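You operate a simulated robot arm through the tools that you are given. There is no shell and no other tool. Be economical: measure what you need, move in short steps, check, and stop when the job is done.

Carry out the task below with a simulated robot arm. There is one attempt and no reset: what you move stays moved.

Task
Dab the job card's dye on top of both balls in the mini ball tray.
Fine: pad with the green grip, back on the pad tray; balls stay in their cells.

The check looks at the end state, three seconds after you hand in, the way a careful person would. Anything else that was tipped, shoved, dropped, spilled or broken makes it a failure.

Robot
A 6-joint arm with a two-finger parallel gripper on a trunk, on a base that drives. Base frame: it is fixed to the floor where the robot stands at the start and does not move with it; the origin is under the middle of the robot, x ahead of it, y to its left, z up; the surface under the hand at the start is at about z = 0.86. Readings come in m, degrees, newtons and seconds.
With the tool pointing down near the work surface it reaches from about 0.48 to 0.88 m from the robot's upright axis, wherever it stands. Its first joint turns from -115.0 to 115.0 degrees. Places, roughly: back mini football (7x7x7 cm) [0.6, 0, 0.9]; dye pad with the black grip (7x7x7 cm) [0.5, 0.2, 0.9]; dye pad with the green grip (7x7x7 cm) [0.5, 0.1, 0.9]; front mini football (7x7x7 cm) [0.5, 0, 0.9]; mixing bench football (22x22x23 cm) [0.6, -0.2, 1]; top of the pad tray [0.5, 0.2, 0.9]. Payload 4.2 kg.
The tool frame sits at the grasp point between the pads (the TCP): z along the fingers, y along the line on which they close. The tips reach 0.023 m beyond it. Largest opening 0.094 m; finger width 0.038, thickness 0.01; the body of the gripper, 0.054 by 0.096 m, starts 0.039 m behind the TCP.
Orientation is that of the tool frame in the base frame, as a unit quaternion [w, x, y, z]. With the fingers straight down and closing along the base's y, the tool's x points along the base's -x, its y along +y and its z along -z.

Tools
- The arm moves only by the tool move_arm. Its argument "commands" is one flat list of numbers, 7 for each row, row after row: the shift along the tool's x, y, z in units of 30 mm (1.0 is 30 mm), then the turn, a rotation vector about the tool's x, y, z in units of 6 degrees (1.0 is 6 degrees), then the finger opening in m, from 0 to 0.094. In form: [x, y, z, wx, wy, wz, hand, x, y, z, wx, wy, wz, hand, ...]. A call has 1 to 12 rows; each row shifts and turns the commanded pose from where the row before left it, along the tool's axes as they then stand. A call with a number of a shift or a turn outside -1 to 1 is refused whole. Each row takes 0.2 s and may step no farther than 0.05 m and 8.6 degrees from the row before; otherwise, or with a gripper value out of range, the whole call is refused. Where a pose cannot be reached the arm comes as near as it can. A force on the tool above 40 N (or 10 N above the force at the start of the call, whichever is more), or a blocked arm, ends the call early, and 0.2 s more pass. Each finger travels about 0.108 m/s and halts on what it meets, pressing with about 41 N; the grip force reading is that of the motor and also rises with nothing between the fingers. The clock runs only during rows and for 0.2 s after the last one: add rows that do not move to give the fingers time. It gives the time, the measured TCP pose, the force on the tool (base axes), the opening and the grip force at its end, in the units of the frame above (readings bear some noise), with the torque about the TCP (base axes, N m) and any sound that the robot's microphone picked up, and new pictures: "pictures" is both (left out), scene, wrist or none.
- Cameras (640 x 400 px; columns grow to the right, rows downward): "scene" is now at [0.2367, 0.1832, 1.3907]; the picture's right is [-0.19, -0.98, 0.00], its down [-0.66, 0.13, -0.74] and it looks along [0.73, -0.14, -0.67] (base axes); focal length 243 px, centre (320, 200). "wrist" rides on the gripper at [0.086, 0.016, -0.075] in the tool frame; the picture's right is [-0.18, 0.98, 0.00], its down [-0.58, -0.11, -0.81] and it looks along [-0.79, -0.15, 0.59] (tool axes); focal length 243 px, centre (320, 200). There is no depth. A picture from a camera that has moved, and an enlarged one, comes with that camera's place and axes in the base frame and with its lens. The place of the scene camera against the robot may be out by one fixed shift of up to 0.012 m in any direction.
- move_column(by): slides the trunk up (or, below 0, down) by that many m; the arm and the scene camera ride with it, the base frame stays. It gives what a move gives, with no picture.
- drive_base(legs): drives the robot by 1 to 6 legs, each [ahead, turn to the left] in m and degrees, along the robot's own axes; the way and the turn of a leg run together, so that a leg with both is an arc; at most 1.5 m and 180 degrees a leg. The arm and the cameras ride along, it lands a little off, and it stops where it bumps. It gives what a move gives, and a new picture of the scene camera.
- aim_head(pan, tilt): turns the head with the scene camera to pan (to the left, within 80 degrees either way) and tilt (down, from -29 to 69), counted from straight ahead of the robot. It gives what a move gives, and a new picture of the scene camera.
- close_up(camera, box): a new picture of the part [left, top, right, bottom] of that camera's present view, enlarged. No time passes.
- hand_in(): hands the job in; it is judged then, once.

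Go step by step. Nothing tells you exact positions but the pictures and the camera data: compare them with the known pose of the tool, close in by small moves and look again before you grip or let go. The budget is 120 turns and 260 pictures, counting those below and the enlarged ones. Unless the task says otherwise, let go and move clear before handing in, and close with one line.

The tools are called after "Emit:" as name(argument=value, ...) on one line, values as JSON. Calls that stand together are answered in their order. move_arm: Moves the arm, as the interface text tells. Its arguments: {"type":"object","properties":{"commands":{"type":"array","items":{"type":"number"}},"pictures":{"type":"string","enum":["both","scene","wrist","none"]}},"required":["commands"]} The other tools are called the same way: move_column (by) slides the trunk up or down; drive_base (legs) drives the base; aim_head (pan, tilt) turns the head that bears the scene camera; close_up (camera, box) takes an enlarged picture of a part of a camera's view; hand_in () hands the job in.

At the start:

```text
time_s: 0.0
tcp_pos: [0.574, 0.1852, 1.2101]
tcp_rot: [0.0, 0.0, 1.0, 0.0]
ft_force: [0.3, 0.2, 0.5]
wrist_torque: [0.01, 0.0, 0.03]
opening: 0.0941
grip_force: 0.0
trunk travel left (down, up): [-0.75, 0.24]
robot x, y, heading: [-0.0, -0.0062, -0.4]
head pan, tilt: [-11.1, 42.2]
```

scene: 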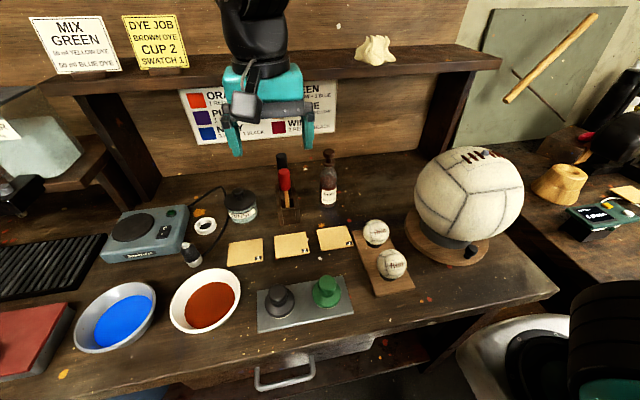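
wrist: 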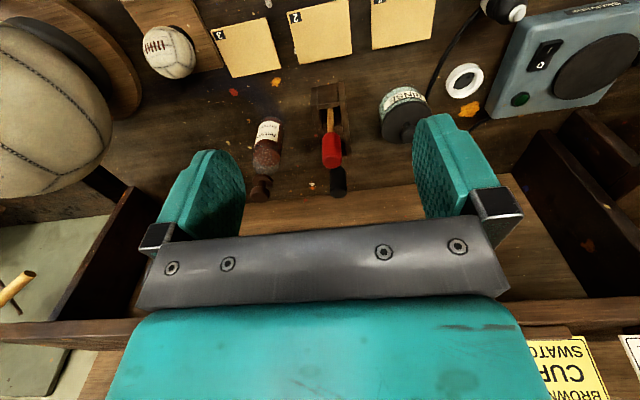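

I see two dye bowls (blue, and red/brown), a pad tray with black and green grips, and a two-ball tray. I will zoom in on the job card and work area first.

Emit:
close_up(camera="scene", box=[20, 0, 220, 125])

Emit:
close_up(camera="scene", box=[60, 220, 420, 380])

Emit:
close_up(camera="scene", box=[240, 210, 420, 330])

Emit:
close_up(camera="scene", box=[170, 70, 350, 160])

```text
3.20 times, centred on (120, 62) of scene
camera zoom: at [0.2367, 0.1832, 1.3907], right [-0.19, -0.98, 0.0], down [-0.66, 0.13, -0.74], along [0.73, -0.14, -0.67], focal length 778 px, centre (960, 640)
```

zoom: 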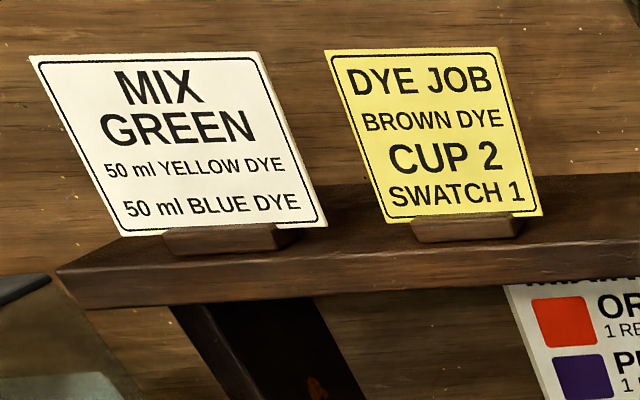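

```text
1.78 times, centred on (240, 300) of scene
camera zoom: at [0.2367, 0.1832, 1.3907], right [-0.19, -0.98, 0.0], down [-0.66, 0.13, -0.74], along [0.73, -0.14, -0.67], focal length 432 px, centre (462, 22)
```

zoom: 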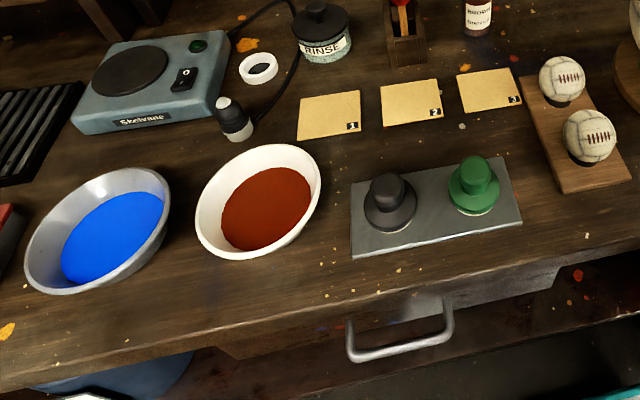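

```text
3.33 times, centred on (330, 270) of scene
camera zoom: at [0.2367, 0.1832, 1.3907], right [-0.19, -0.98, 0.0], down [-0.66, 0.13, -0.74], along [0.73, -0.14, -0.67], focal length 810 px, centre (287, -33)
```

zoom: 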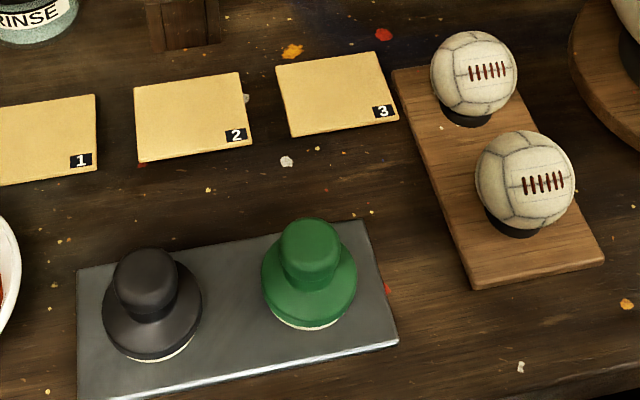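

```text
3.56 times, centred on (260, 115) of scene
camera zoom: at [0.2367, 0.1832, 1.3907], right [-0.19, -0.98, 0.0], down [-0.66, 0.13, -0.74], along [0.73, -0.14, -0.67], focal length 864 px, centre (533, 502)
```

zoom: 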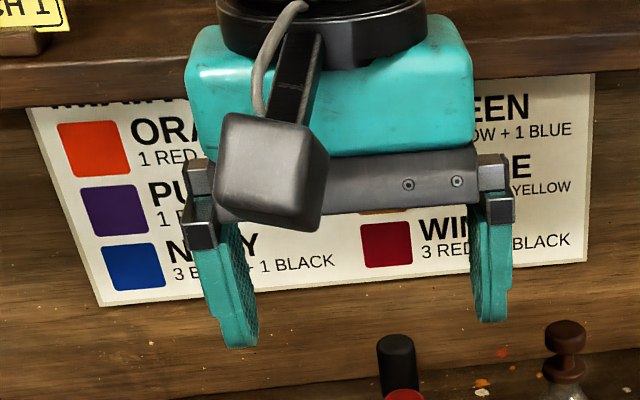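

The card calls for brown dye; I want to confirm which bowl holds it, so I check the bottle labels and look around.

Emit:
close_up(camera="scene", box=[220, 140, 380, 240])

Emit:
close_up(camera="scene", box=[60, 250, 260, 375])

Emit:
aim_head(pan=45, tilt=42)

Emit:
aim_head(pan=-60, tilt=42)

```text
4.00 times, centred on (300, 190) of scene
camera zoom: at [0.2367, 0.1832, 1.3907], right [-0.19, -0.98, 0.0], down [-0.66, 0.13, -0.74], along [0.73, -0.14, -0.67], focal length 972 px, centre (400, 240)
```

zoom: 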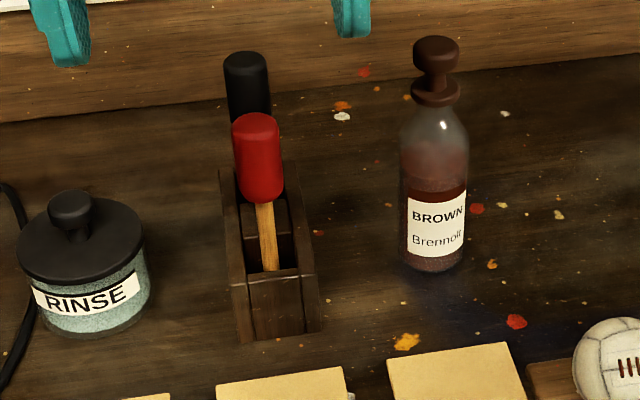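

```text
3.20 times, centred on (160, 312) of scene
camera zoom: at [0.2367, 0.1832, 1.3907], right [-0.19, -0.98, 0.0], down [-0.66, 0.13, -0.74], along [0.73, -0.14, -0.67], focal length 778 px, centre (832, -160)
```

zoom: 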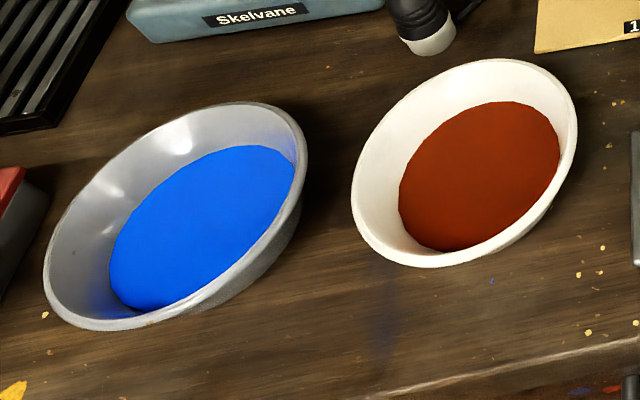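

```text
time_s: 1.2
tcp_pos: [0.5742, 0.1847, 1.2089]
tcp_rot: [-0.001, 0.0, 1.0, 0.0]
ft_force: [0.4, -0.1, -0.3]
wrist_torque: [0.0, 0.03, 0.02]
opening: 0.094
grip_force: 0.0
trunk travel left (down, up): [-0.75, 0.24]
robot x, y, heading: [-0.0008, 0.0045, -0.0]
head pan, tilt: [45.0, 42.0]
camera scene: at [0.2139, 0.2585, 1.391], right [0.71, -0.71, 0.0], down [-0.47, -0.47, -0.74], along [0.53, 0.53, -0.67], focal length 243 px, centre (320, 200)
```

scene: 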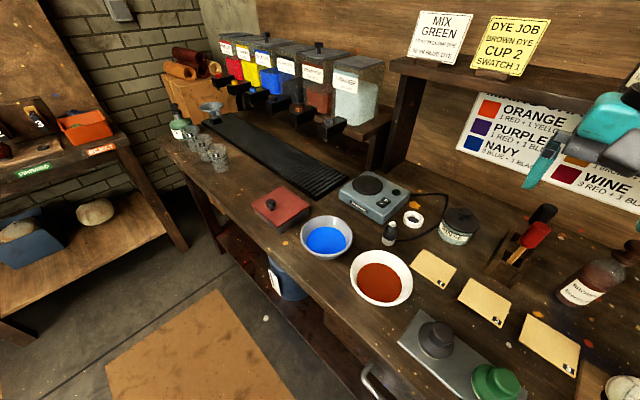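

```text
time_s: 3.1
tcp_pos: [0.5741, 0.185, 1.2086]
tcp_rot: [0.0, 0.0, 1.0, 0.0]
ft_force: [0.3, -0.3, 0.5]
wrist_torque: [-0.03, 0.06, 0.0]
opening: 0.094
grip_force: 0.0
trunk travel left (down, up): [-0.75, 0.24]
robot x, y, heading: [-0.0006, -0.0021, -0.1]
head pan, tilt: [-60.0, 42.0]
camera scene: at [0.1966, 0.127, 1.391], right [-0.87, -0.5, 0.0], down [-0.34, 0.58, -0.74], along [0.37, -0.64, -0.67], focal length 243 px, centre (320, 200)
```

scene: 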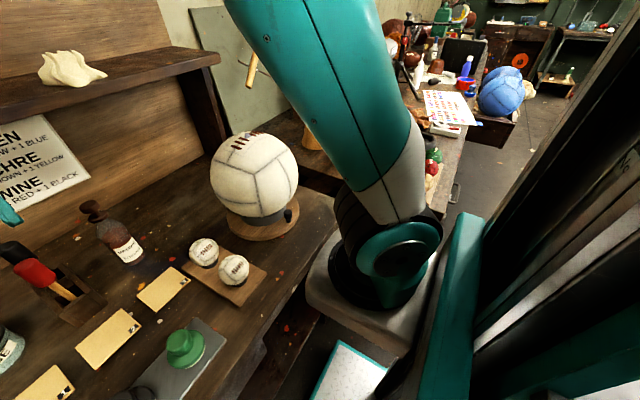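

The white bowl matches the brown bottle, so it is the dye. Green pad is near (0.487, 0.122); I bring the hand above it and re-aim the head.

Emit:
aim_head(pan=-5, tilt=52)

Emit:
move_arm(commands=[0.48, -0.35, 0.88, 0, 0, 0, 0.094, 0.48, -0.35, 0.88, 0, 0, 0, 0.094, 0.48, -0.35, 0.88, 0, 0, 0, 0.094, 0.48, -0.35, 0.88, 0, 0, 0, 0.094, 0.48, -0.35, 0.88, 0, 0, 0, 0.08, 0.48, -0.35, 0.88, 0, 0, 0, 0.07, 0, 0, 0, 0, 0, 0, 0.07])

```text
time_s: 4.3
tcp_pos: [0.5745, 0.1838, 1.2085]
tcp_rot: [0.0, 0.0, 1.0, 0.0]
ft_force: [-0.6, 0.5, 0.0]
wrist_torque: [0.0, -0.02, 0.0]
opening: 0.0943
grip_force: 0.0
trunk travel left (down, up): [-0.75, 0.24]
robot x, y, heading: [-0.0005, -0.0008, 0.1]
head pan, tilt: [-5.0, 52.0]
camera scene: at [0.2296, 0.1928, 1.3771], right [-0.09, -1.0, 0.0], down [-0.78, 0.07, -0.62], along [0.61, -0.05, -0.79], focal length 243 px, centre (320, 200)
```

scene: 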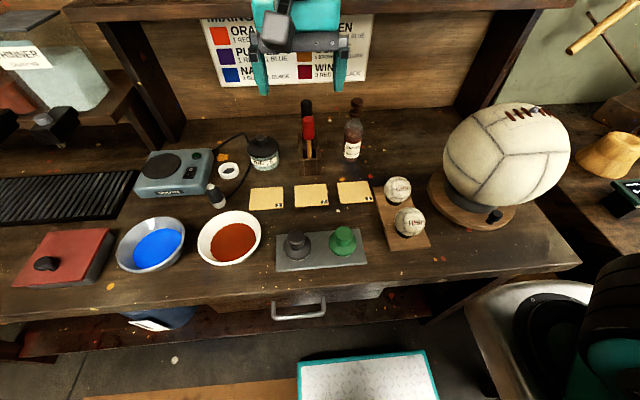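

```text
time_s: 5.9
tcp_pos: [0.4864, 0.1209, 1.0504]
tcp_rot: [0.001, 0.0, 1.0, 0.0]
ft_force: [0.1, 0.3, -0.4]
wrist_torque: [0.03, 0.02, 0.03]
opening: 0.0699
grip_force: 0.0
trunk travel left (down, up): [-0.75, 0.24]
robot x, y, heading: [0.0013, 0.0025, 0.1]
head pan, tilt: [-5.0, 52.0]
camera scene: at [0.2296, 0.1928, 1.3771], right [-0.09, -1.0, 0.0], down [-0.79, 0.07, -0.62], along [0.61, -0.05, -0.79], focal length 243 px, centre (320, 200)
camera wrist: at [0.4009, 0.1357, 1.1244], right [0.18, 0.98, 0.0], down [0.58, -0.11, 0.81], along [0.79, -0.15, -0.59], focal length 243 px, centre (320, 200)
```

scene: 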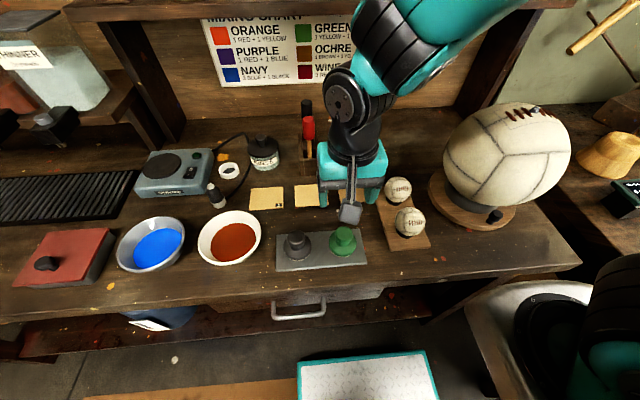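
wrist: 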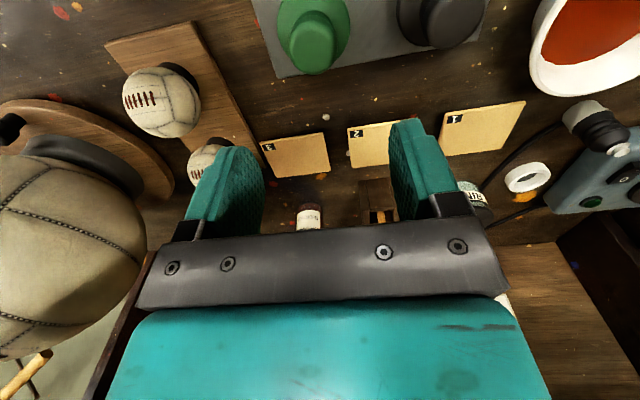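

The hand is about over the green knob; I measure the knob in enlarged views.

Emit:
close_up(camera="wrist", box=[240, 0, 500, 160])

Emit:
close_up(camera="scene", box=[270, 160, 430, 280])

```text
2.46 times, centred on (370, 80) of wrist
camera zoom: at [0.4009, 0.1357, 1.1244], right [0.18, 0.98, 0.0], down [0.58, -0.11, 0.81], along [0.79, -0.15, -0.59], focal length 597 px, centre (197, 495)
```

zoom: 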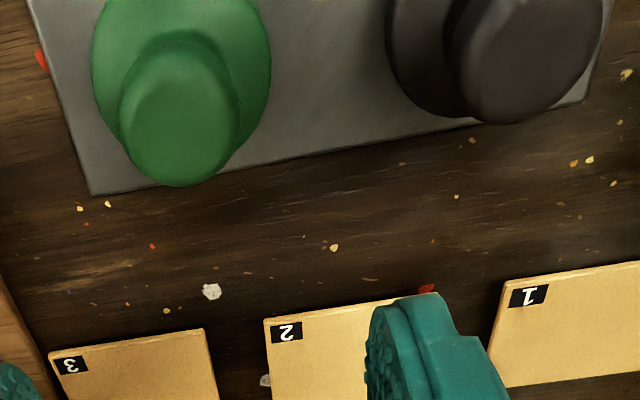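

```text
3.33 times, centred on (350, 220) of scene
camera zoom: at [0.2296, 0.1928, 1.3771], right [-0.09, -1.0, 0.0], down [-0.79, 0.07, -0.62], along [0.61, -0.05, -0.79], focal length 810 px, centre (220, 133)
```

zoom: 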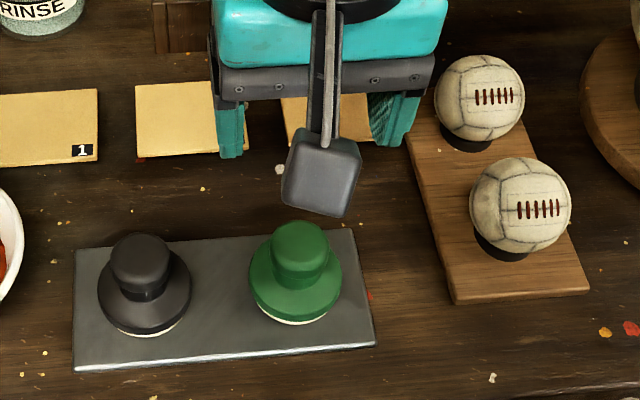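

Knob centre by the wrist view is about (0.476, 0.117), top near 0.93. I centre on it and descend to 0.975, then look again.

Emit:
move_arm(commands=[0.35, -0.13, 0.85, 0, 0, 0, 0.07, 0, 0, 0.85, 0, 0, 0, 0.07, 0, 0, 0.8, 0, 0, 0, 0.07, 0, 0, 0, 0, 0, 0, 0.07])

Emit:
close_up(camera="scene", box=[270, 160, 430, 280])

```text
time_s: 6.9
tcp_pos: [0.4792, 0.1186, 0.9742]
tcp_rot: [0.0, 0.0, 1.0, 0.001]
ft_force: [0.1, -0.7, -0.1]
wrist_torque: [0.01, -0.01, 0.01]
opening: 0.0703
grip_force: 0.1
trunk travel left (down, up): [-0.75, 0.24]
robot x, y, heading: [0.0005, -0.0009, -0.2]
head pan, tilt: [-5.0, 52.0]
camera scene: at [0.2295, 0.1928, 1.3771], right [-0.09, -1.0, 0.0], down [-0.79, 0.07, -0.62], along [0.61, -0.05, -0.79], focal length 243 px, centre (320, 200)
camera wrist: at [0.3923, 0.1344, 1.0486], right [0.18, 0.98, 0.0], down [0.58, -0.11, 0.81], along [0.79, -0.15, -0.59], focal length 243 px, centre (320, 200)
```

scene: 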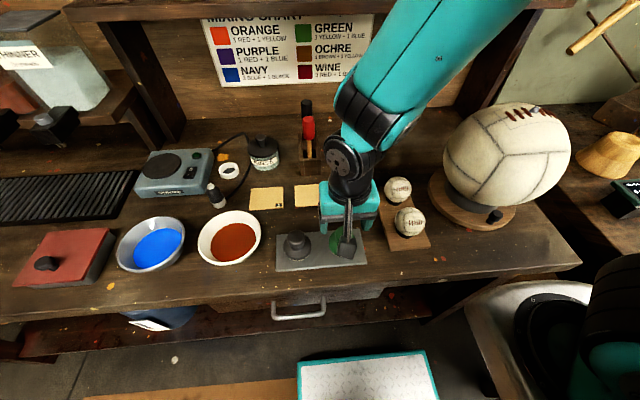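
wrist: 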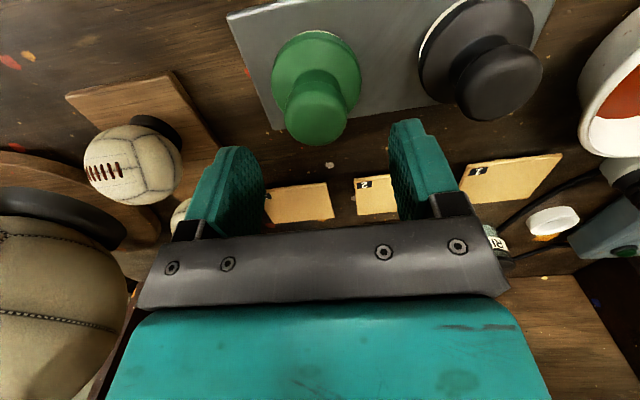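

```text
3.33 times, centred on (350, 220) of scene
camera zoom: at [0.2295, 0.1928, 1.3771], right [-0.09, -1.0, 0.0], down [-0.79, 0.07, -0.62], along [0.61, -0.05, -0.79], focal length 810 px, centre (220, 133)
```

zoom: 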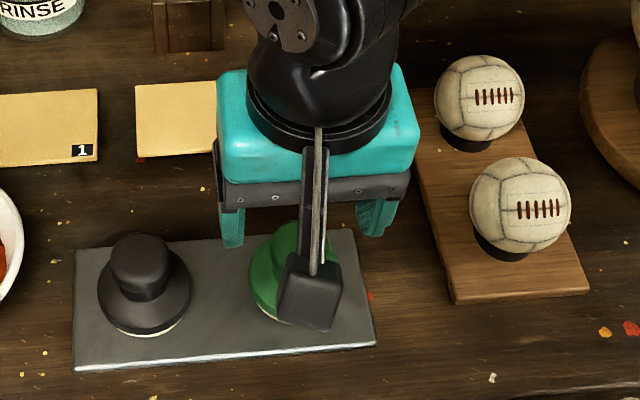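

Aligned within a few mm. I descend further in small steps with the fingers straddling the knob.

Emit:
move_arm(commands=[0.05, 0, 0.7, 0, 0, 0, 0.07, 0, 0, 0.6, 0, 0, 0, 0.07, 0, 0, 0, 0, 0, 0, 0.07])

Emit:
close_up(camera="wrist", box=[180, 40, 500, 240])

Emit:
close_up(camera="scene", box=[290, 180, 390, 280])

```text
time_s: 7.7
tcp_pos: [0.4758, 0.1189, 0.9356]
tcp_rot: [0.001, 0.0, 1.0, 0.0]
ft_force: [-0.5, 0.5, -0.6]
wrist_torque: [0.02, -0.02, 0.04]
opening: 0.07
grip_force: 0.1
trunk travel left (down, up): [-0.75, 0.24]
robot x, y, heading: [-0.0013, -0.0031, 0.1]
head pan, tilt: [-5.0, 52.0]
camera scene: at [0.2295, 0.1928, 1.3771], right [-0.09, -1.0, 0.0], down [-0.79, 0.07, -0.62], along [0.61, -0.05, -0.79], focal length 243 px, centre (320, 200)
camera wrist: at [0.3902, 0.1348, 1.0094], right [0.18, 0.98, 0.0], down [0.58, -0.11, 0.81], along [0.79, -0.15, -0.59], focal length 243 px, centre (320, 200)
```

scene: 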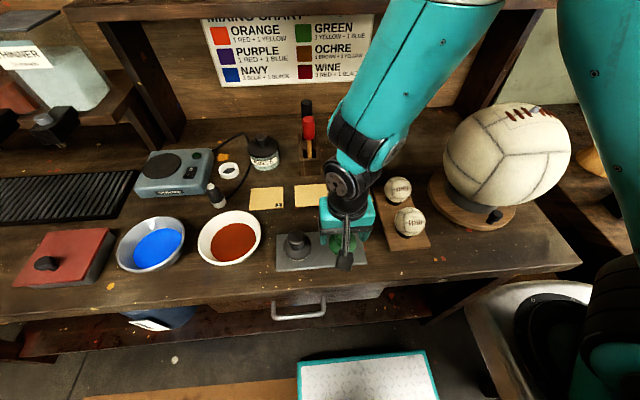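
wrist: 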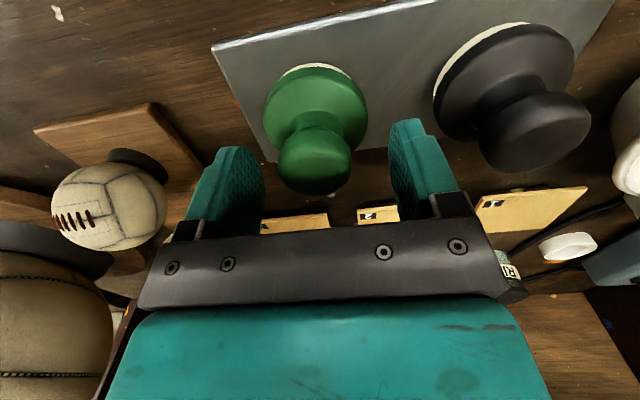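

```text
2.00 times, centred on (340, 140) of wrist
camera zoom: at [0.3902, 0.1348, 1.0094], right [0.18, 0.98, 0.0], down [0.58, -0.11, 0.81], along [0.79, -0.15, -0.59], focal length 485 px, centre (280, 320)
```

zoom: 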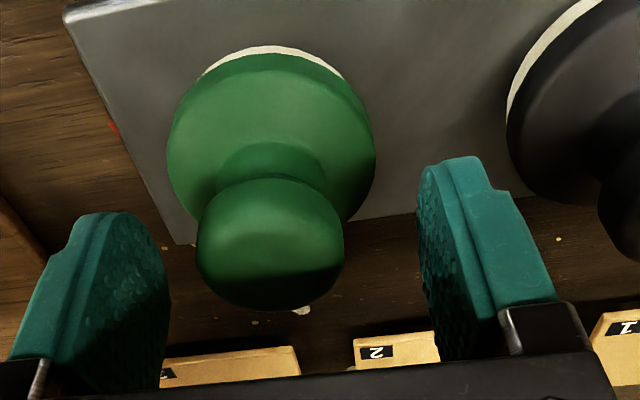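

```text
4.00 times, centred on (340, 230) of scene
camera zoom: at [0.2295, 0.1928, 1.3771], right [-0.09, -1.0, 0.0], down [-0.79, 0.07, -0.62], along [0.61, -0.05, -0.79], focal length 972 px, centre (240, 80)
```

zoom: 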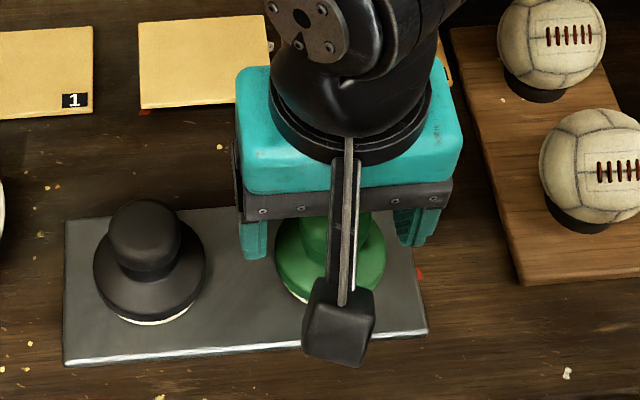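

Knob centre is about (0.476, 0.116, 0.921). I go down 12 mm and close gently on it.

Emit:
move_arm(commands=[0, -0.07, 0.38, 0, 0, 0, 0.07, 0, 0, 0, 0, 0, 0, 0.05, 0, 0, 0, 0, 0, 0, 0.03, 0, 0, 0, 0, 0, 0, 0.025, 0, 0, 0, 0, 0, 0, 0.025])

Emit:
close_up(camera="wrist", box=[180, 40, 500, 240])

```text
time_s: 8.9
tcp_pos: [0.4771, 0.116, 0.9249]
tcp_rot: [0.0, 0.0, 1.0, 0.0]
ft_force: [0.1, -0.8, 0.2]
wrist_torque: [-0.02, 0.0, 0.0]
opening: 0.0363
grip_force: 41.0
trunk travel left (down, up): [-0.75, 0.24]
robot x, y, heading: [0.0036, -0.0007, 0.1]
head pan, tilt: [-5.0, 52.0]
camera scene: at [0.2296, 0.1928, 1.3771], right [-0.09, -1.0, 0.0], down [-0.79, 0.07, -0.62], along [0.61, -0.05, -0.79], focal length 243 px, centre (320, 200)
camera wrist: at [0.3899, 0.1322, 0.9989], right [0.18, 0.98, 0.0], down [0.58, -0.11, 0.81], along [0.79, -0.15, -0.59], focal length 243 px, centre (320, 200)
```

scene: 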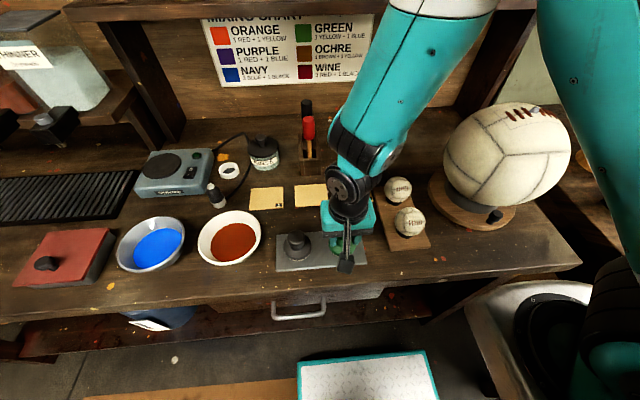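
wrist: 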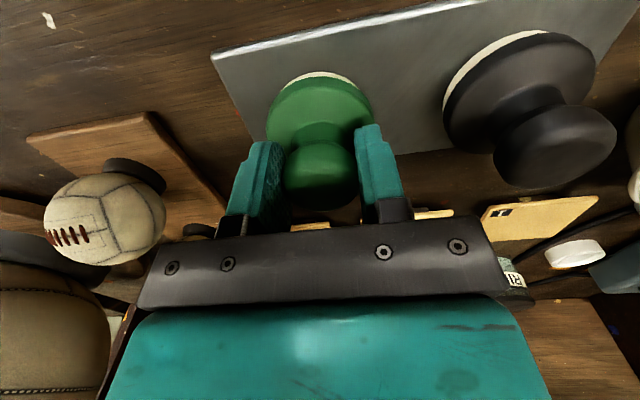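

```text
2.00 times, centred on (340, 140) of wrist
camera zoom: at [0.3899, 0.1322, 0.9989], right [0.18, 0.98, 0.0], down [0.58, -0.11, 0.81], along [0.79, -0.15, -0.59], focal length 485 px, centre (280, 320)
```

zoom: 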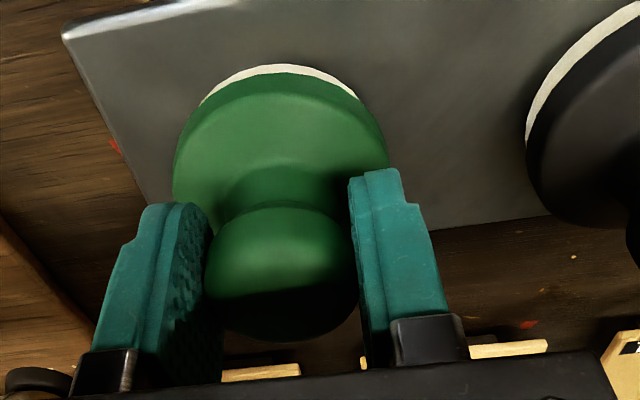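

The knob is gripped at 36 mm. I lift straight up and check the pad.

Emit:
move_arm(commands=[0, 0, -0.3, 0, 0, 0, 0.025, 0, 0, -0.7, 0, 0, 0, 0.025, 0, 0, -1, 0, 0, 0, 0.025, 0, 0, -1, 0, 0, 0, 0.025, 0, 0, -1, 0, 0, 0, 0.025, 0, 0, 0, 0, 0, 0, 0.025])

Emit:
close_up(camera="scene", box=[190, 140, 390, 280])

```text
time_s: 10.3
tcp_pos: [0.4745, 0.1171, 1.0475]
tcp_rot: [0.001, 0.0, 1.0, -0.001]
ft_force: [0.4, 0.6, 0.2]
wrist_torque: [0.01, 0.04, 0.0]
opening: 0.0249
grip_force: 0.1
trunk travel left (down, up): [-0.75, 0.24]
robot x, y, heading: [0.0, -0.0013, -0.2]
head pan, tilt: [-5.0, 52.0]
camera scene: at [0.2297, 0.1929, 1.3771], right [-0.09, -1.0, 0.0], down [-0.79, 0.07, -0.62], along [0.61, -0.05, -0.79], focal length 243 px, centre (320, 200)
camera wrist: at [0.3893, 0.1325, 1.1202], right [0.18, 0.98, 0.0], down [0.58, -0.11, 0.81], along [0.79, -0.15, -0.59], focal length 243 px, centre (320, 200)
```

scene: 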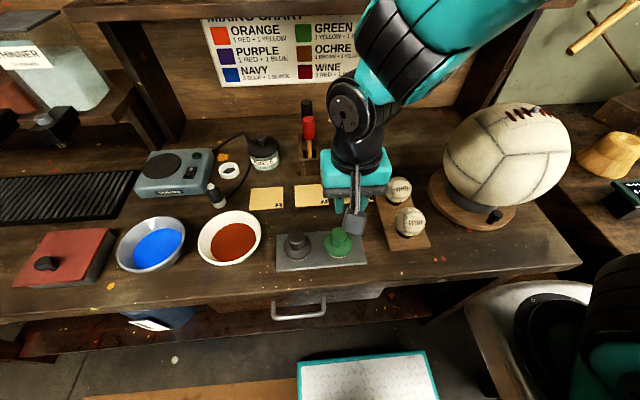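
wrist: 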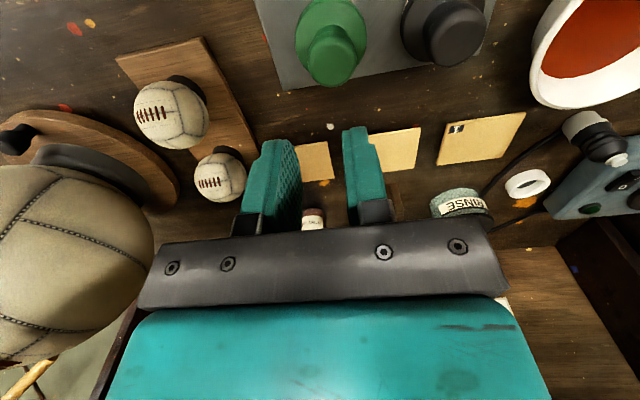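

```text
2.86 times, centred on (290, 210) of scene
camera zoom: at [0.2297, 0.1929, 1.3771], right [-0.09, -1.0, 0.0], down [-0.79, 0.07, -0.62], along [0.61, -0.05, -0.79], focal length 695 px, centre (406, 171)
```

zoom: 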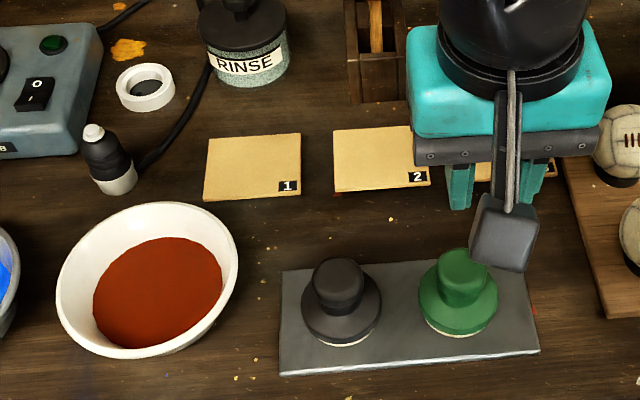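

The knob slipped out on lifting; the pad still stands upright, slightly shifted on its tray. I reopen and measure it more carefully.

Emit:
move_arm(commands=[0, 0, 0, 0, 0, 0, 0.04, 0, 0, 0, 0, 0, 0, 0.07, 0, 0, 0, 0, 0, 0, 0.07], pictures="none")

Emit:
close_up(camera="wrist", box=[260, 0, 420, 100])

Emit:
close_up(camera="scene", box=[270, 215, 380, 280])

```text
time_s: 11.1
tcp_pos: [0.477, 0.1172, 1.0457]
tcp_rot: [0.0, -0.001, 1.0, 0.0]
ft_force: [-0.6, 0.0, 0.7]
wrist_torque: [0.0, 0.0, 0.02]
opening: 0.07
grip_force: 0.0
trunk travel left (down, up): [-0.75, 0.24]
robot x, y, heading: [-0.0009, 0.0012, -0.3]
head pan, tilt: [-5.0, 52.0]
```

```text
4.00 times, centred on (340, 50) of wrist
camera zoom: at [0.3893, 0.1325, 1.1199], right [0.18, 0.98, 0.0], down [0.58, -0.11, 0.81], along [0.79, -0.15, -0.59], focal length 970 px, centre (240, 800)
```

zoom: 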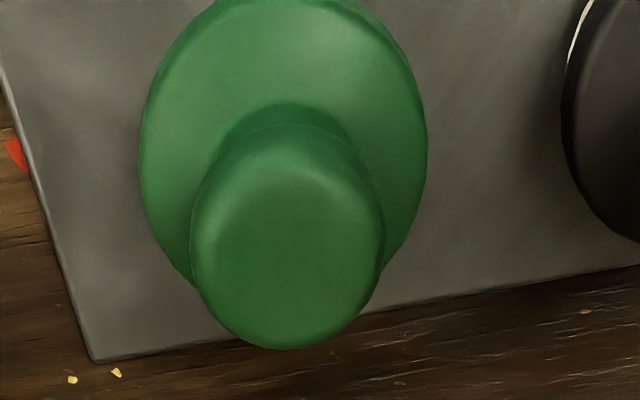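

```text
5.82 times, centred on (325, 248) of scene
camera zoom: at [0.2296, 0.1928, 1.3771], right [-0.09, -1.0, 0.0], down [-0.79, 0.07, -0.62], along [0.61, -0.05, -0.79], focal length 1414 px, centre (291, -76)
```

zoom: 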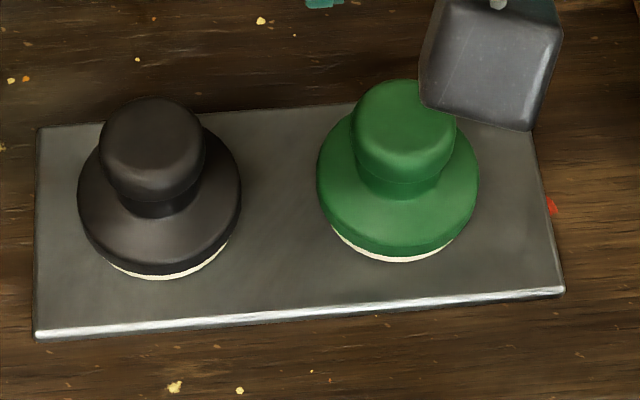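

Pad is now near (0.473, 0.125); the knob is only a short rounded disc above a neck, so a deeper grip is needed. I align and descend with a narrower opening, then look.

Emit:
move_arm(commands=[0.1, 0.28, 0.9, 0, 0, 0, 0.06, 0, 0, 0.9, 0, 0, 0, 0.055, 0, 0, 0.9, 0, 0, 0, 0.052, 0, 0, 0.7, 0, 0, 0, 0.052, 0, 0, 0, 0, 0, 0, 0.052], pictures="none")

Emit:
close_up(camera="wrist", box=[220, 60, 420, 220])

Emit:
close_up(camera="scene", box=[270, 195, 380, 280])

```text
time_s: 12.3
tcp_pos: [0.4741, 0.1243, 0.9432]
tcp_rot: [0.0, 0.0, 1.0, -0.001]
ft_force: [-0.4, -0.7, 0.2]
wrist_torque: [0.0, -0.02, -0.02]
opening: 0.052
grip_force: 0.0
trunk travel left (down, up): [-0.75, 0.24]
robot x, y, heading: [0.0025, 0.0026, 0.0]
head pan, tilt: [-5.0, 52.0]
```

```text
2.50 times, centred on (320, 140) of wrist
camera zoom: at [0.3871, 0.1398, 1.0177], right [0.18, 0.98, 0.0], down [0.58, -0.11, 0.81], along [0.79, -0.15, -0.59], focal length 606 px, centre (320, 350)
```

zoom: 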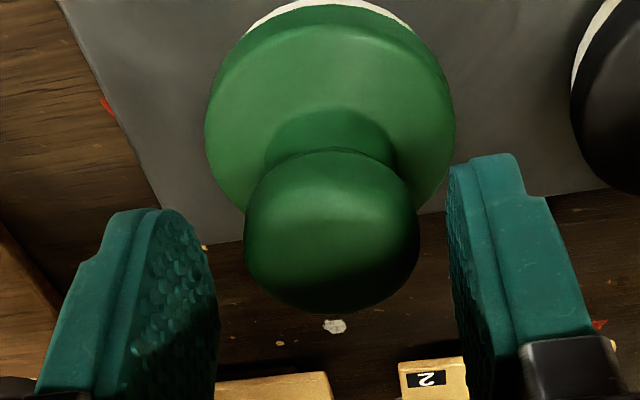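

```text
4.71 times, centred on (325, 238) of scene
camera zoom: at [0.2295, 0.1928, 1.3771], right [-0.09, -1.0, 0.0], down [-0.79, 0.07, -0.62], along [0.61, -0.05, -0.79], focal length 1144 px, centre (296, 24)
```

zoom: 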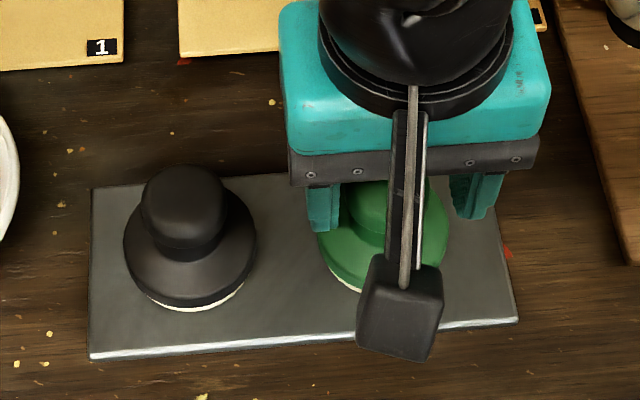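

Knob centre is now about (0.472, 0.126, 0.924), well between the fingers. I go deeper (TCP ~0.916) in small steps, close, and lift only a few mm to test.

Emit:
move_arm(commands=[0.06, 0.06, 0.4, 0, 0, 0, 0.052, 0, 0, 0.25, 0, 0, 0, 0.052, 0, 0, 0.22, 0, 0, 0, 0.052, 0, 0, 0, 0, 0, 0, 0.04, 0, 0, 0, 0, 0, 0, 0.02, 0, 0, 0, 0, 0, 0, 0.0, 0, 0, 0, 0, 0, 0, 0], pictures="none")

Emit:
close_up(camera="wrist", box=[220, 60, 420, 220])

```text
time_s: 14.0
tcp_pos: [0.4716, 0.1265, 0.9182]
tcp_rot: [0.001, 0.0, 1.0, 0.002]
ft_force: [-4.3, -3.6, 25.4]
wrist_torque: [-0.22, 0.05, -0.05]
opening: 0.0361
grip_force: 40.9
trunk travel left (down, up): [-0.75, 0.24]
robot x, y, heading: [0.0017, -0.0006, 0.2]
head pan, tilt: [-5.0, 52.0]
stopped in row 7: the force on the tool passed its limit at 41 N (the readings are from after the stop); the commanded pose is now the measured one
```

```text
2.50 times, centred on (320, 140) of wrist
camera zoom: at [0.3849, 0.1414, 0.9922], right [0.18, 0.98, 0.0], down [0.58, -0.11, 0.81], along [0.79, -0.15, -0.59], focal length 606 px, centre (320, 350)
```

zoom: 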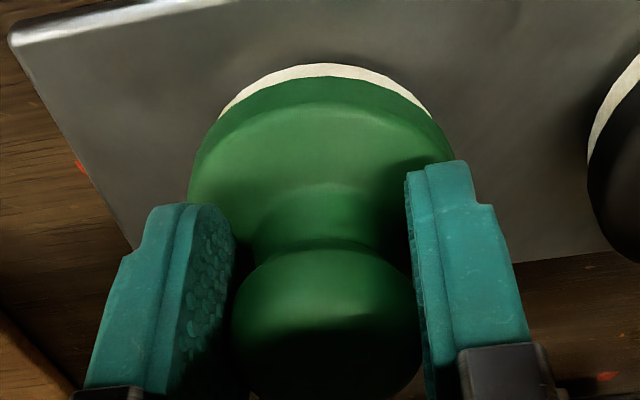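

The closing pressed the fingertips on the skirt (25 N up), but the knob is held. I lift a few mm slowly and check that it follows.

Emit:
move_arm(commands=[0, 0, -0.07, 0, 0, 0, 0, 0, 0, -0.07, 0, 0, 0, 0, 0, 0, -0.1, 0, 0, 0, 0, 0, 0, -0.15, 0, 0, 0, 0, 0, 0, 0, 0, 0, 0, 0], pictures="none")

Emit:
close_up(camera="wrist", box=[220, 60, 420, 220])

```text
time_s: 15.2
tcp_pos: [0.4716, 0.1266, 0.9307]
tcp_rot: [0.002, 0.0, 1.0, 0.001]
ft_force: [0.3, 0.1, -1.2]
wrist_torque: [-0.01, 0.0, 0.02]
opening: 0.0363
grip_force: 40.8
trunk travel left (down, up): [-0.75, 0.24]
robot x, y, heading: [0.0011, 0.0041, 0.1]
head pan, tilt: [-5.0, 52.0]
```

```text
2.50 times, centred on (320, 140) of wrist
camera zoom: at [0.3856, 0.1416, 1.0033], right [0.18, 0.98, 0.0], down [0.58, -0.11, 0.81], along [0.79, -0.15, -0.59], focal length 606 px, centre (320, 350)
```

zoom: 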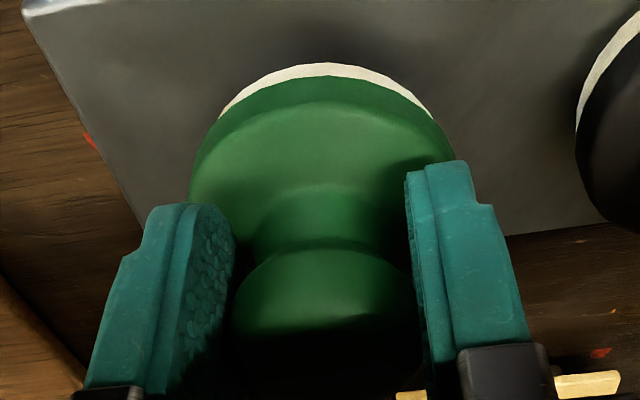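

The pad follows now (identical in the hand view while the tray recedes). I lift it slowly to about 1.03.

Emit:
move_arm(commands=[0, 0, -0.2, 0, 0, 0, 0, 0, 0, -0.4, 0, 0, 0, 0, 0, 0, -0.5, 0, 0, 0, 0, 0, 0, -0.6, 0, 0, 0, 0, 0, 0, -0.6, 0, 0, 0, 0, 0, 0, -0.5, 0, 0, 0, 0, 0, 0, -0.4, 0, 0, 0, 0, 0, 0, 0, 0, 0, 0, 0])

Emit:
close_up(camera="scene", box=[180, 160, 380, 285])

Emit:
close_up(camera="wrist", box=[220, 0, 640, 260])

```text
time_s: 17.0
tcp_pos: [0.4715, 0.1251, 1.0245]
tcp_rot: [0.002, 0.0, 1.0, 0.0]
ft_force: [0.2, -0.8, -1.1]
wrist_torque: [-0.02, -0.01, 0.04]
opening: 0.0362
grip_force: 41.5
trunk travel left (down, up): [-0.75, 0.24]
robot x, y, heading: [-0.0003, -0.0021, -0.2]
head pan, tilt: [-5.0, 52.0]
camera scene: at [0.2297, 0.1928, 1.3771], right [-0.09, -1.0, 0.0], down [-0.79, 0.07, -0.62], along [0.61, -0.05, -0.79], focal length 243 px, centre (320, 200)
camera wrist: at [0.3855, 0.1413, 1.0986], right [0.18, 0.98, 0.0], down [0.58, -0.11, 0.81], along [0.79, -0.15, -0.59], focal length 243 px, centre (320, 200)
```

scene: 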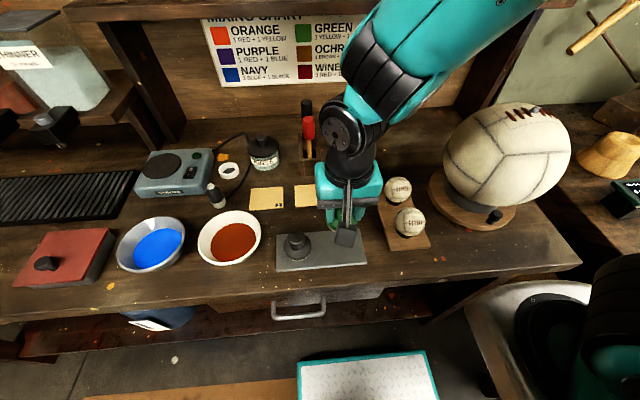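
wrist: 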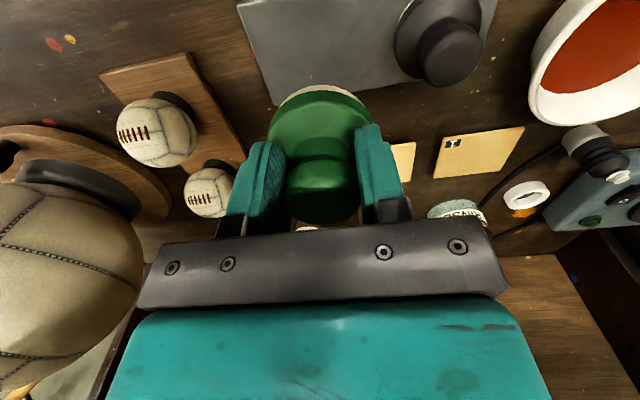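

```text
3.20 times, centred on (280, 222) of scene
camera zoom: at [0.2297, 0.1928, 1.3771], right [-0.09, -1.0, 0.0], down [-0.79, 0.07, -0.62], along [0.61, -0.05, -0.79], focal length 778 px, centre (448, 128)
```

zoom: 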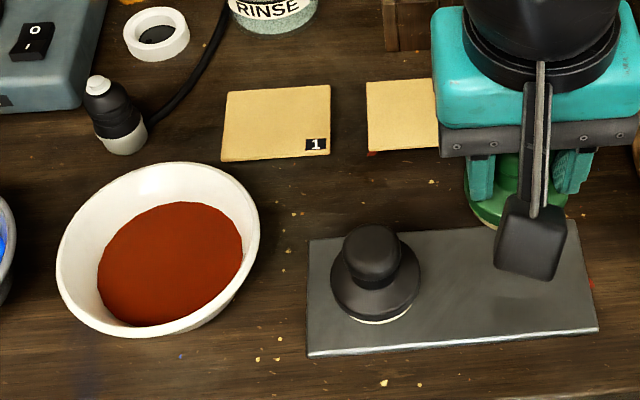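

```text
1.52 times, centred on (430, 130) of wrist
camera zoom: at [0.3855, 0.1413, 1.0986], right [0.18, 0.98, 0.0], down [0.58, -0.11, 0.81], along [0.79, -0.15, -0.59], focal length 370 px, centre (152, 307)
```

zoom: 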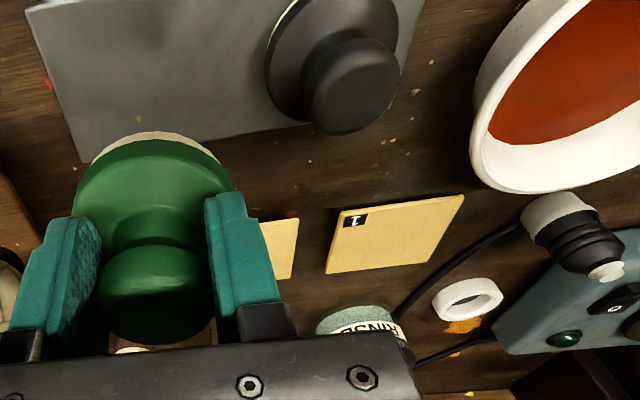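

Pad held securely. The brown bowl centre works out to about (0.50, 0.362); I carry the pad over it at this height.

Emit:
move_arm(commands=[-0.05, 0.4, 0, 0, 0, 0, 0, -0.1, 0.75, 0, 0, 0, 0, 0, -0.1, 0.85, 0, 0, 0, 0, 0, -0.1, 0.95, 0, 0, 0, 0, 0, -0.1, 0.95, 0, 0, 0, 0, 0, -0.1, 0.95, 0, 0, 0, 0, 0, -0.1, 0.95, 0, 0, 0, 0, 0, -0.1, 0.85, 0, 0, 0, 0, 0, -0.1, 0.75, 0, 0, 0, 0, 0, -0.1, 0.45, 0, 0, 0, 0, 0, 0, 0, 0, 0, 0, 0, 0])

Emit:
close_up(camera="scene", box=[160, 160, 320, 280])

Emit:
close_up(camera="wrist", box=[200, 0, 460, 220])

```text
time_s: 19.4
tcp_pos: [0.5006, 0.3641, 1.0262]
tcp_rot: [0.002, 0.0, 1.0, 0.001]
ft_force: [0.8, -0.5, -0.1]
wrist_torque: [0.02, -0.03, -0.03]
opening: 0.0359
grip_force: 41.4
trunk travel left (down, up): [-0.75, 0.24]
robot x, y, heading: [0.0042, -0.0013, -0.0]
head pan, tilt: [-5.0, 52.0]
camera scene: at [0.2296, 0.1928, 1.3771], right [-0.09, -1.0, 0.0], down [-0.79, 0.07, -0.62], along [0.61, -0.05, -0.79], focal length 243 px, centre (320, 200)
camera wrist: at [0.4138, 0.3781, 1.1004], right [0.18, 0.98, 0.0], down [0.58, -0.11, 0.81], along [0.79, -0.15, -0.59], focal length 243 px, centre (320, 200)
```

scene: 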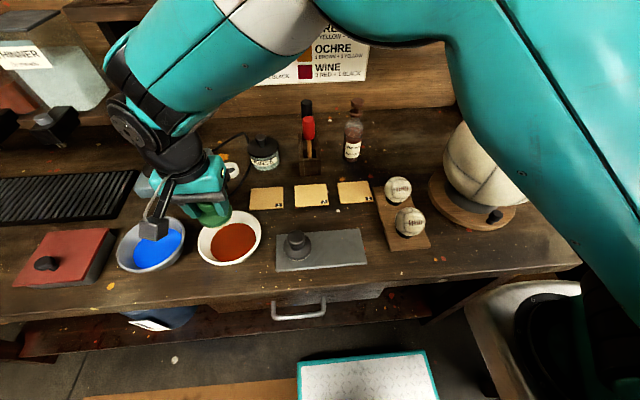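
wrist: 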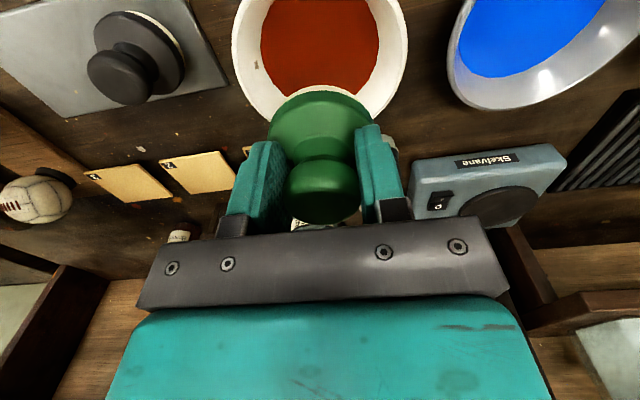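

```text
3.33 times, centred on (240, 220) of scene
camera zoom: at [0.2296, 0.1928, 1.3771], right [-0.09, -1.0, 0.0], down [-0.79, 0.07, -0.62], along [0.61, -0.05, -0.79], focal length 810 px, centre (587, 133)
```

zoom: 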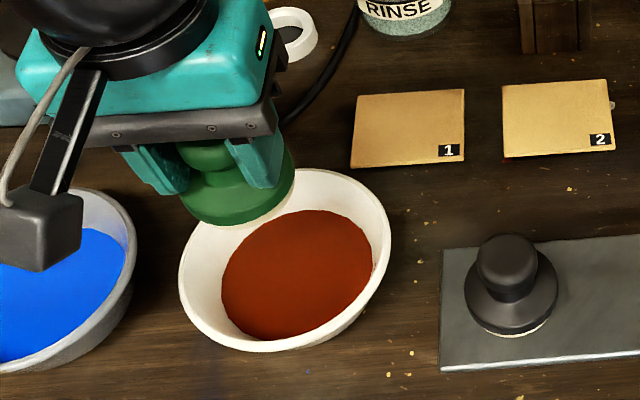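

```text
1.82 times, centred on (330, 110) of wrist
camera zoom: at [0.4138, 0.3781, 1.1004], right [0.18, 0.98, 0.0], down [0.58, -0.11, 0.81], along [0.79, -0.15, -0.59], focal length 441 px, centre (302, 364)
```

zoom: 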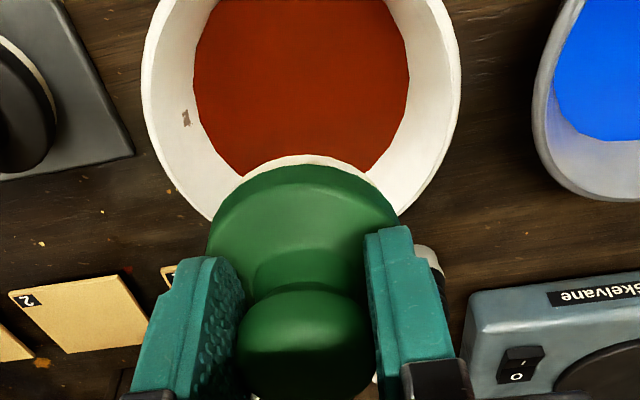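

The pad is over the bowl with a small x margin; I shift 5 mm toward the robot and lower partway to check alignment and level.

Emit:
move_arm(commands=[0.15, 0, 0.6, 0, 0, 0, 0, 0, 0, 0.8, 0, 0, 0, 0, 0, 0, 0.7, 0, 0, 0, 0, 0, 0, 0, 0, 0, 0, 0])

Emit:
close_up(camera="scene", box=[160, 160, 320, 280])

Emit:
close_up(camera="wrist", box=[200, 0, 460, 220])

```text
time_s: 20.4
tcp_pos: [0.4972, 0.3606, 0.9624]
tcp_rot: [0.002, 0.0, 1.0, 0.001]
ft_force: [0.5, -0.2, -1.4]
wrist_torque: [0.04, -0.05, -0.04]
opening: 0.0363
grip_force: 40.6
trunk travel left (down, up): [-0.75, 0.24]
robot x, y, heading: [0.0011, 0.0011, -0.4]
head pan, tilt: [-5.0, 52.0]
camera scene: at [0.2296, 0.1928, 1.3771], right [-0.09, -1.0, 0.0], down [-0.79, 0.07, -0.62], along [0.61, -0.05, -0.79], focal length 243 px, centre (320, 200)
camera wrist: at [0.41, 0.3769, 1.036], right [0.18, 0.98, 0.0], down [0.58, -0.11, 0.81], along [0.79, -0.15, -0.59], focal length 243 px, centre (320, 200)
```

scene: 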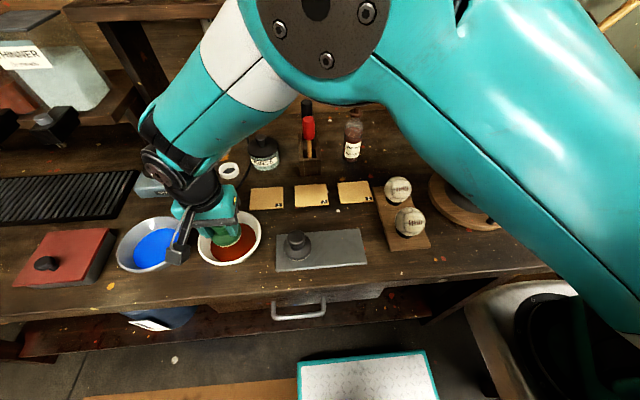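
wrist: 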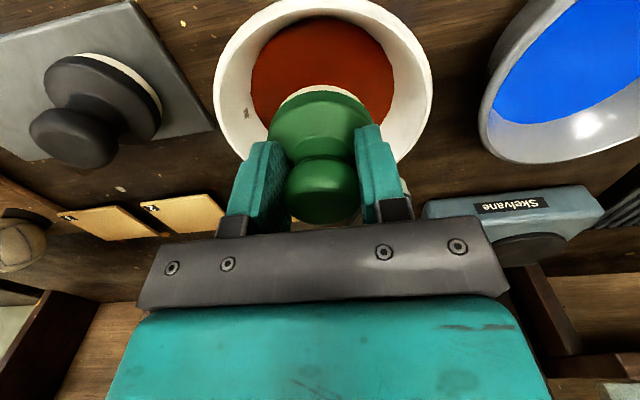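

```text
3.33 times, centred on (240, 220) of scene
camera zoom: at [0.2296, 0.1928, 1.3771], right [-0.09, -1.0, 0.0], down [-0.79, 0.07, -0.62], along [0.61, -0.05, -0.79], focal length 810 px, centre (587, 133)
```

zoom: 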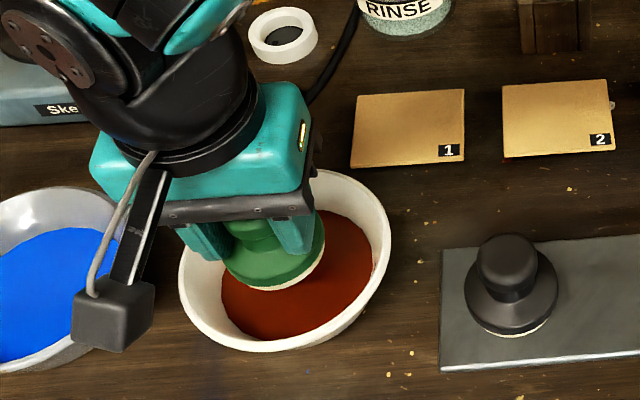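

```text
1.82 times, centred on (330, 110) of wrist
camera zoom: at [0.41, 0.3769, 1.036], right [0.18, 0.98, 0.0], down [0.58, -0.11, 0.81], along [0.79, -0.15, -0.59], focal length 441 px, centre (302, 364)
```

zoom: 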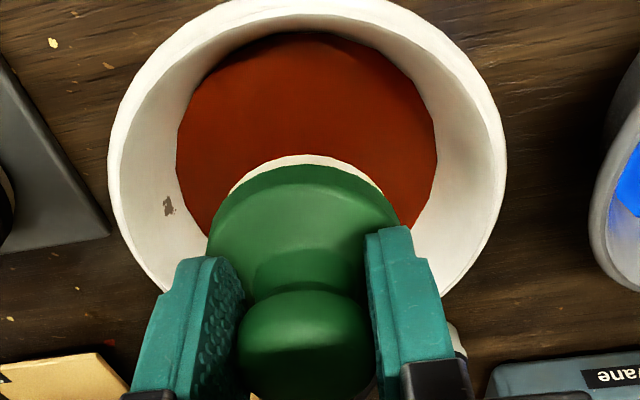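

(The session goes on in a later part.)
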